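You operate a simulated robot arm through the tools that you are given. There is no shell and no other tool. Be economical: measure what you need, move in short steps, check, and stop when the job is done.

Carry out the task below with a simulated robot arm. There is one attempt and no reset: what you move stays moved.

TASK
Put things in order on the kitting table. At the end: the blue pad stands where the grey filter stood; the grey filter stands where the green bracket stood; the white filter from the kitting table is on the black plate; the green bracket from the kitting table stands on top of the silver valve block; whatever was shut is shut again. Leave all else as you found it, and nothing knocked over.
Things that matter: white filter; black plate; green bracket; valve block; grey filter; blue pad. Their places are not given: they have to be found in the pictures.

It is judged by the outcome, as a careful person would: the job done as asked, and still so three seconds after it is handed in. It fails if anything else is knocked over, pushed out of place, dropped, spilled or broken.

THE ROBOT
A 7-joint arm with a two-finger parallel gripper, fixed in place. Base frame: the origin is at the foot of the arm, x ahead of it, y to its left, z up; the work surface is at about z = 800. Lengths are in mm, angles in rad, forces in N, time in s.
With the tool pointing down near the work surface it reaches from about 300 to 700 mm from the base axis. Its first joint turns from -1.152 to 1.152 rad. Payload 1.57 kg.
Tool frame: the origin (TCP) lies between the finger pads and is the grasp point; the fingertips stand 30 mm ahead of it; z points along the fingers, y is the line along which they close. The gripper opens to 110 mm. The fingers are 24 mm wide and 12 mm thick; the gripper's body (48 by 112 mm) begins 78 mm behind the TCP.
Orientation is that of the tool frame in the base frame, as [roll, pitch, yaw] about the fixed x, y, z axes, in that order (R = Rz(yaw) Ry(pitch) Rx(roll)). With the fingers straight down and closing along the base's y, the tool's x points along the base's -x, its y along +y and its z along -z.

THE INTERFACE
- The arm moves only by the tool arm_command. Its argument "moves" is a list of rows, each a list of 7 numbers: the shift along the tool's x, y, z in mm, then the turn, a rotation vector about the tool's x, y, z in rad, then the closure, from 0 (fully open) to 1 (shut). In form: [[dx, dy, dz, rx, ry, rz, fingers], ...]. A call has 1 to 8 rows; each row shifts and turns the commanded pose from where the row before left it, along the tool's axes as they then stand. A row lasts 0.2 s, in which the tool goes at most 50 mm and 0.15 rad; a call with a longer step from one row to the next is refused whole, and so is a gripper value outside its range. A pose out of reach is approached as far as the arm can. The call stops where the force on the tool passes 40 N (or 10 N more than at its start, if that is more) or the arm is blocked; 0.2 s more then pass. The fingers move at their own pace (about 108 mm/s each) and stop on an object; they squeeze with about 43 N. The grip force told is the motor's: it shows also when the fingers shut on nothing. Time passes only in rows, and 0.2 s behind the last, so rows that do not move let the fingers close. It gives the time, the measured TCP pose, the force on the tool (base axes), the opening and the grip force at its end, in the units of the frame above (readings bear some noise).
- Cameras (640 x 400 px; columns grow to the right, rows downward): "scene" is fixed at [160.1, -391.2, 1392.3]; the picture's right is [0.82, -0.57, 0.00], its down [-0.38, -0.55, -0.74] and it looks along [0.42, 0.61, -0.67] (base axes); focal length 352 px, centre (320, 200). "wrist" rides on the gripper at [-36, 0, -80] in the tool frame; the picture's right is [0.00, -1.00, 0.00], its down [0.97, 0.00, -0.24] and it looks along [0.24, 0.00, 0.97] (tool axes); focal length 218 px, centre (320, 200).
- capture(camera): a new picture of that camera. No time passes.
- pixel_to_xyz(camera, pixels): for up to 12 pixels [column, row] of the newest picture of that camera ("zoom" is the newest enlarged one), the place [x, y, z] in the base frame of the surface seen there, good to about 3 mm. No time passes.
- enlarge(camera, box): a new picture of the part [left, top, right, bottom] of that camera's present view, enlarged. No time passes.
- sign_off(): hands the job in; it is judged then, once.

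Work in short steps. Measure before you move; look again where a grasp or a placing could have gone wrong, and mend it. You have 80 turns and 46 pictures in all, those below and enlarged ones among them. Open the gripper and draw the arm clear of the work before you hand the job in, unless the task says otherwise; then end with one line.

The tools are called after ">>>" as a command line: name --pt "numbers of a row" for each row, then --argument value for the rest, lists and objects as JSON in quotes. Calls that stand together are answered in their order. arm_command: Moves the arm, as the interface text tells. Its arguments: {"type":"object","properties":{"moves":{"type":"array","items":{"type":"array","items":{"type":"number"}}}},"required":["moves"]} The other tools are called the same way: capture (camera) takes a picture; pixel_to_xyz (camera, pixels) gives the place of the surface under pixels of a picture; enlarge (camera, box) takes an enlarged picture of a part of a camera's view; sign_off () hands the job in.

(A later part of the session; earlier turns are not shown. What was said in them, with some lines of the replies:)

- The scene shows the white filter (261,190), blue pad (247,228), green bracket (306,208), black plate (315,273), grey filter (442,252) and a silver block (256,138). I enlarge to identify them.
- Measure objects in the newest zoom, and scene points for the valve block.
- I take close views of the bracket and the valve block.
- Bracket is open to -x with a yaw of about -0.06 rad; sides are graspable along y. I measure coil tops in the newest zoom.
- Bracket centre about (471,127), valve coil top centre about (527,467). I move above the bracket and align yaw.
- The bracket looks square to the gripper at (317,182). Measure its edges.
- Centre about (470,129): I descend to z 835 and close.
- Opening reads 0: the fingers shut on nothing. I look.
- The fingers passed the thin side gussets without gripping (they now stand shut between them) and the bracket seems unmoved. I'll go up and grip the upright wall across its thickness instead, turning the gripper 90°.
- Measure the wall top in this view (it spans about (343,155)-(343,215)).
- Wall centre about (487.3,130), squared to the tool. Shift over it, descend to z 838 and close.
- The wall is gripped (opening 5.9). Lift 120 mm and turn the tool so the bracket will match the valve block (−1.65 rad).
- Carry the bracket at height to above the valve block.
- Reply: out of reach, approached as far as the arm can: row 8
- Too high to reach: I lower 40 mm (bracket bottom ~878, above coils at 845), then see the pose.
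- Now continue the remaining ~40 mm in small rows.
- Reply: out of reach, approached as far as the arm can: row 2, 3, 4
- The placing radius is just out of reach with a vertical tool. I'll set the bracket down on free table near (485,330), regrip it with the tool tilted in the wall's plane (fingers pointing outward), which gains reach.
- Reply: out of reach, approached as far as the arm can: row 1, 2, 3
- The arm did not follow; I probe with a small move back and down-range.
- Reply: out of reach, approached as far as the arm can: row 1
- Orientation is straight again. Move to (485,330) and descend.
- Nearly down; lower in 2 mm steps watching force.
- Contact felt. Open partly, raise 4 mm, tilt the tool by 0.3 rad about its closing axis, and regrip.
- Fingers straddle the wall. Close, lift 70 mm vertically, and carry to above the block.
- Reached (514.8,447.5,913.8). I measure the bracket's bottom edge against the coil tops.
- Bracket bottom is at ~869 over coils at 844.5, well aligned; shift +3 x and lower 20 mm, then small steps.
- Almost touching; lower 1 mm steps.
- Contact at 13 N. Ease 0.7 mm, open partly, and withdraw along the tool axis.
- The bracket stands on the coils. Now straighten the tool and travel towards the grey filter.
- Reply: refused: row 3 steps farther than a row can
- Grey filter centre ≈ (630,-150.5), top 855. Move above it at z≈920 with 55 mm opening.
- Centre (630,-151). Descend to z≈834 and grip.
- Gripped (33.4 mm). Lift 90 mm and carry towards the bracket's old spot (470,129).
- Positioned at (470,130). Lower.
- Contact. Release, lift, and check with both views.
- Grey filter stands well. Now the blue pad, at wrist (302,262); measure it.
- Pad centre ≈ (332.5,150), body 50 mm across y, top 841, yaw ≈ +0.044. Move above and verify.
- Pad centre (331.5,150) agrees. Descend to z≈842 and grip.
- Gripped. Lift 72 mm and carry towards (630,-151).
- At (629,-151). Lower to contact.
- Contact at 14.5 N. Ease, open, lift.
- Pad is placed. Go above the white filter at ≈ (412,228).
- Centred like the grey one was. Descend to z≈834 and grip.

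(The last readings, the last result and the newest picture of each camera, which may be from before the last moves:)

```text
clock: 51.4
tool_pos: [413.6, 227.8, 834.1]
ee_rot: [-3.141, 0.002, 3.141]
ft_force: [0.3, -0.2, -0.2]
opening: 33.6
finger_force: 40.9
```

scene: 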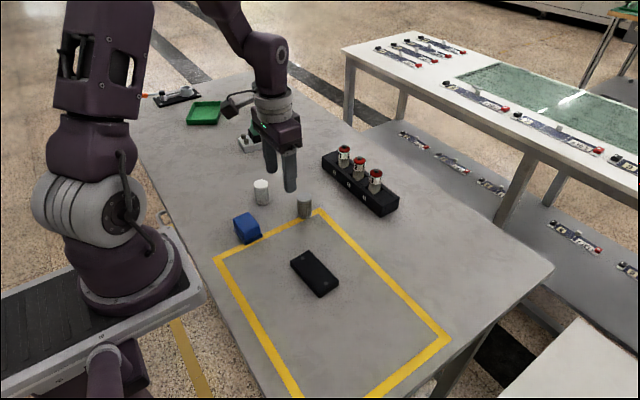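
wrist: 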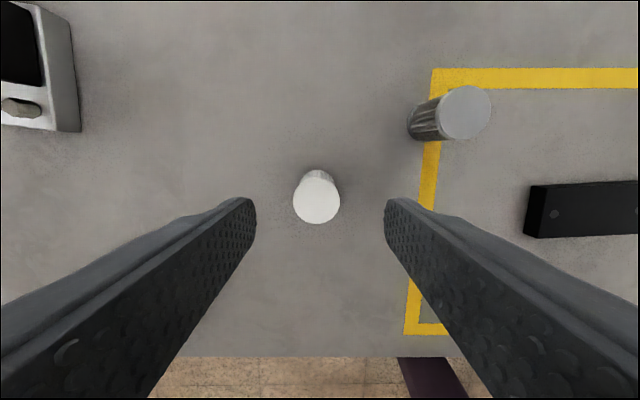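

Gripped. Lift 90 mm and carry to above the plate centre ≈ (389.5,-33).

>>> arm_command --pt "0 0 -20 0 0 0 1" --pt "0 0 -35 0 0 0 1" --pt "0 0 -35 0 0 0 1" --pt "4 -43.5 0 0 0 0 1" --pt "4 -43.5 0 0 0 0 1" --pt "4 -43.5 0 0 0 0 1" --pt "4 -43.5 0 0 0 0 1" --pt "4 -43.5 0 0 0 0 1"

>>> arm_command --pt "4 -43.5 0 0 0 0 1" --pt "0 0 0 0 0 0 1" --pt "0 0 0 0 0 0 1"

>>> capture --camera "scene"

```text
clock: 53.2
tool_pos: [392.4, 5.4, 925.0]
ee_rot: [3.14, 0.002, -3.141]
ft_force: [0.2, -0.4, 0.0]
opening: 33.5
finger_force: 41.6
```

```text
clock: 54.0
tool_pos: [389.5, -35.5, 924.1]
ee_rot: [3.141, 0.001, 3.141]
ft_force: [-0.6, 1.1, -0.5]
opening: 33.5
finger_force: 40.9
```

```text
11 pictures are left
```

scene: 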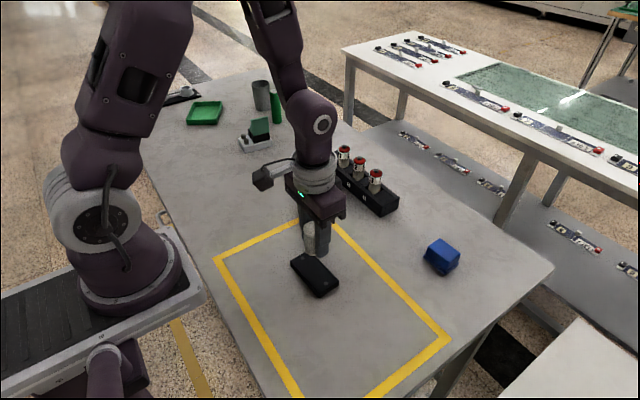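

Lower to just above the plate, then 1 mm steps.

>>> arm_command --pt "0 0 40 0 0 0 1" --pt "0 0 30 0 0 0 1" --pt "0 0 1 0 0 0 1" --pt "0 0 1 0 0 0 1" --pt "0 0 1 0 0 0 1" --pt "0 0 0 0 0 0 1"

>>> enlarge --camera "scene" --box '[267, 240, 363, 300]'

```text
clock: 55.4
tool_pos: [389.0, -35.2, 850.5]
ee_rot: [-3.141, 0.002, -3.141]
ft_force: [-0.2, -0.5, -0.3]
opening: 33.5
finger_force: 41.0
```

```text
6.67 times, centred on (315, 270) of scene
```

zoom: 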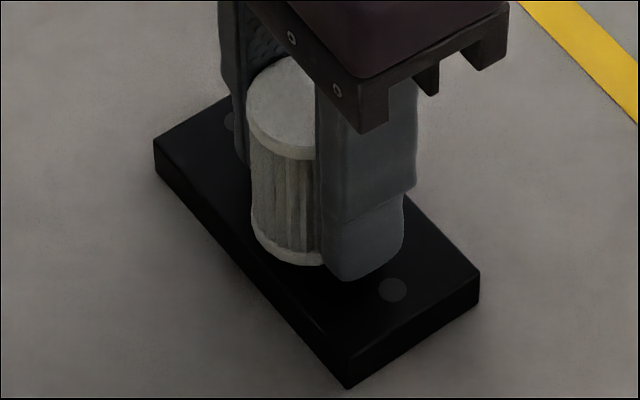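

The filter seems a few mm toward the plate's near side; measure the plate edges.

>>> pixel_to_xyz --camera "zoom" --pixels '[[160, 140], [345, 358], [225, 102], [474, 272], [250, 250], [430, 225], [392, 290], [290, 110], [285, 262]]'

```text
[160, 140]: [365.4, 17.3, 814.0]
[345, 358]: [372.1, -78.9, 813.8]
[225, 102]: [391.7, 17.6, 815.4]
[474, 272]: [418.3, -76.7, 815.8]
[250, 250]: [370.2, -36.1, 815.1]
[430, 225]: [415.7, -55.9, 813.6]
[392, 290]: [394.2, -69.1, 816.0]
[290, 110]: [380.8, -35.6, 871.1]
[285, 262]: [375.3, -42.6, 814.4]
```

Plate centre ≈ (392,-31): nudge (+2.5,+3) and lower to contact.

>>> arm_command --pt "0 0 -1 0 0 0 1" --pt "-2.5 3 0 0 0 0 1" --pt "0 0 1 0 0 0 1" --pt "0 0 1 0 0 0 1" --pt "0 0 0 0 0 0 1"

>>> arm_command --pt "0 0 0.7 0 0 0 1" --pt "0 0 0 0 0 0 1"

```text
clock: 56.6
tool_pos: [391.5, -31.8, 849.7]
ee_rot: [-3.141, 0.003, 3.141]
ft_force: [0.1, -1.0, -1.3]
opening: 33.4
finger_force: 41.7
```

```text
clock: 57.2
tool_pos: [390.7, -31.1, 848.7]
ee_rot: [-3.141, 0.002, 3.141]
ft_force: [-0.5, 0.0, 0.1]
opening: 33.6
finger_force: 41.5
```

>>> arm_command --pt "0 0 0.7 0 0 0 1" --pt "0 0 0 0 0 0 1"

```text
clock: 57.8
tool_pos: [391.1, -32.6, 848.6]
ee_rot: [-3.141, 0.004, 3.139]
ft_force: [-0.6, -1.8, 21.3]
opening: 33.7
finger_force: 41.4
```

Contact. Ease, open, and withdraw upward and back.

>>> arm_command --pt "0 0 -0.6 0 0 0 1" --pt "0 0 0 0 0 0 0.4" --pt "0 0 0 0 0 0 0.4" --pt "0 0 -40 0 0 0 0.4" --pt "0 0 -40 0 0 0 0.4" --pt "0 0 -45 0 0 0 0.2" --pt "0 0 -45 0 0 0 0" --pt "0 0 -45 0 0 0 0"

>>> capture --camera "scene"

>>> capture --camera "wrist"

```text
clock: 59.6
tool_pos: [390.1, -30.6, 1065.2]
ee_rot: [3.141, 0.002, 3.14]
ft_force: [0.0, 0.3, 0.1]
opening: 110.2
finger_force: 0.0
```

```text
9 pictures are left
```

scene: 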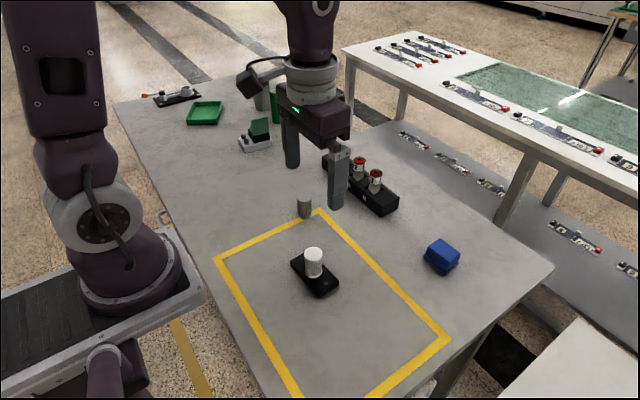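

```text
8 pictures are left
```

wrist: 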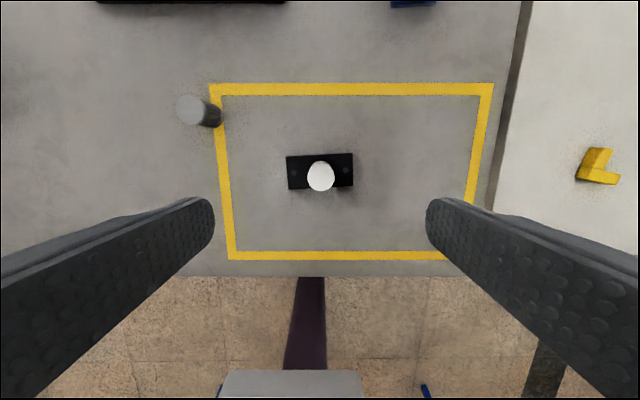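

All look standing. A final check of the bracket and pad.

>>> enlarge --camera "scene" --box '[208, 90, 304, 150]'

>>> pixel_to_xyz --camera "scene" --pixels '[[442, 250], [314, 253], [304, 198]]'

```text
6.67 times, centred on (256, 120) of scene
```

zoom: 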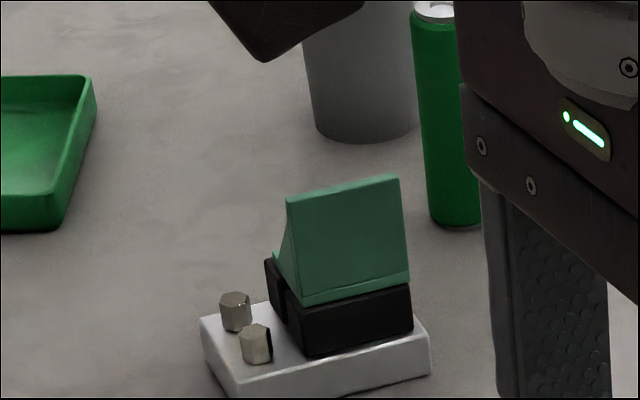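

```text
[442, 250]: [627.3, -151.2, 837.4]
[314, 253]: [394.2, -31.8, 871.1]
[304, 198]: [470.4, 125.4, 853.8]
```

Everything is in place and the arm is clear and open; hand in.

>>> sign_off

```text
The job is handed in.
```

The job is done and handed in. The blue pad stands where the grey filter stood, and the grey filter stands where the green bracket stood. The white filter is on the black plate, and the green bracket is on top of the silver valve block. I saw nothing that had been shut, so nothing needed closing again.
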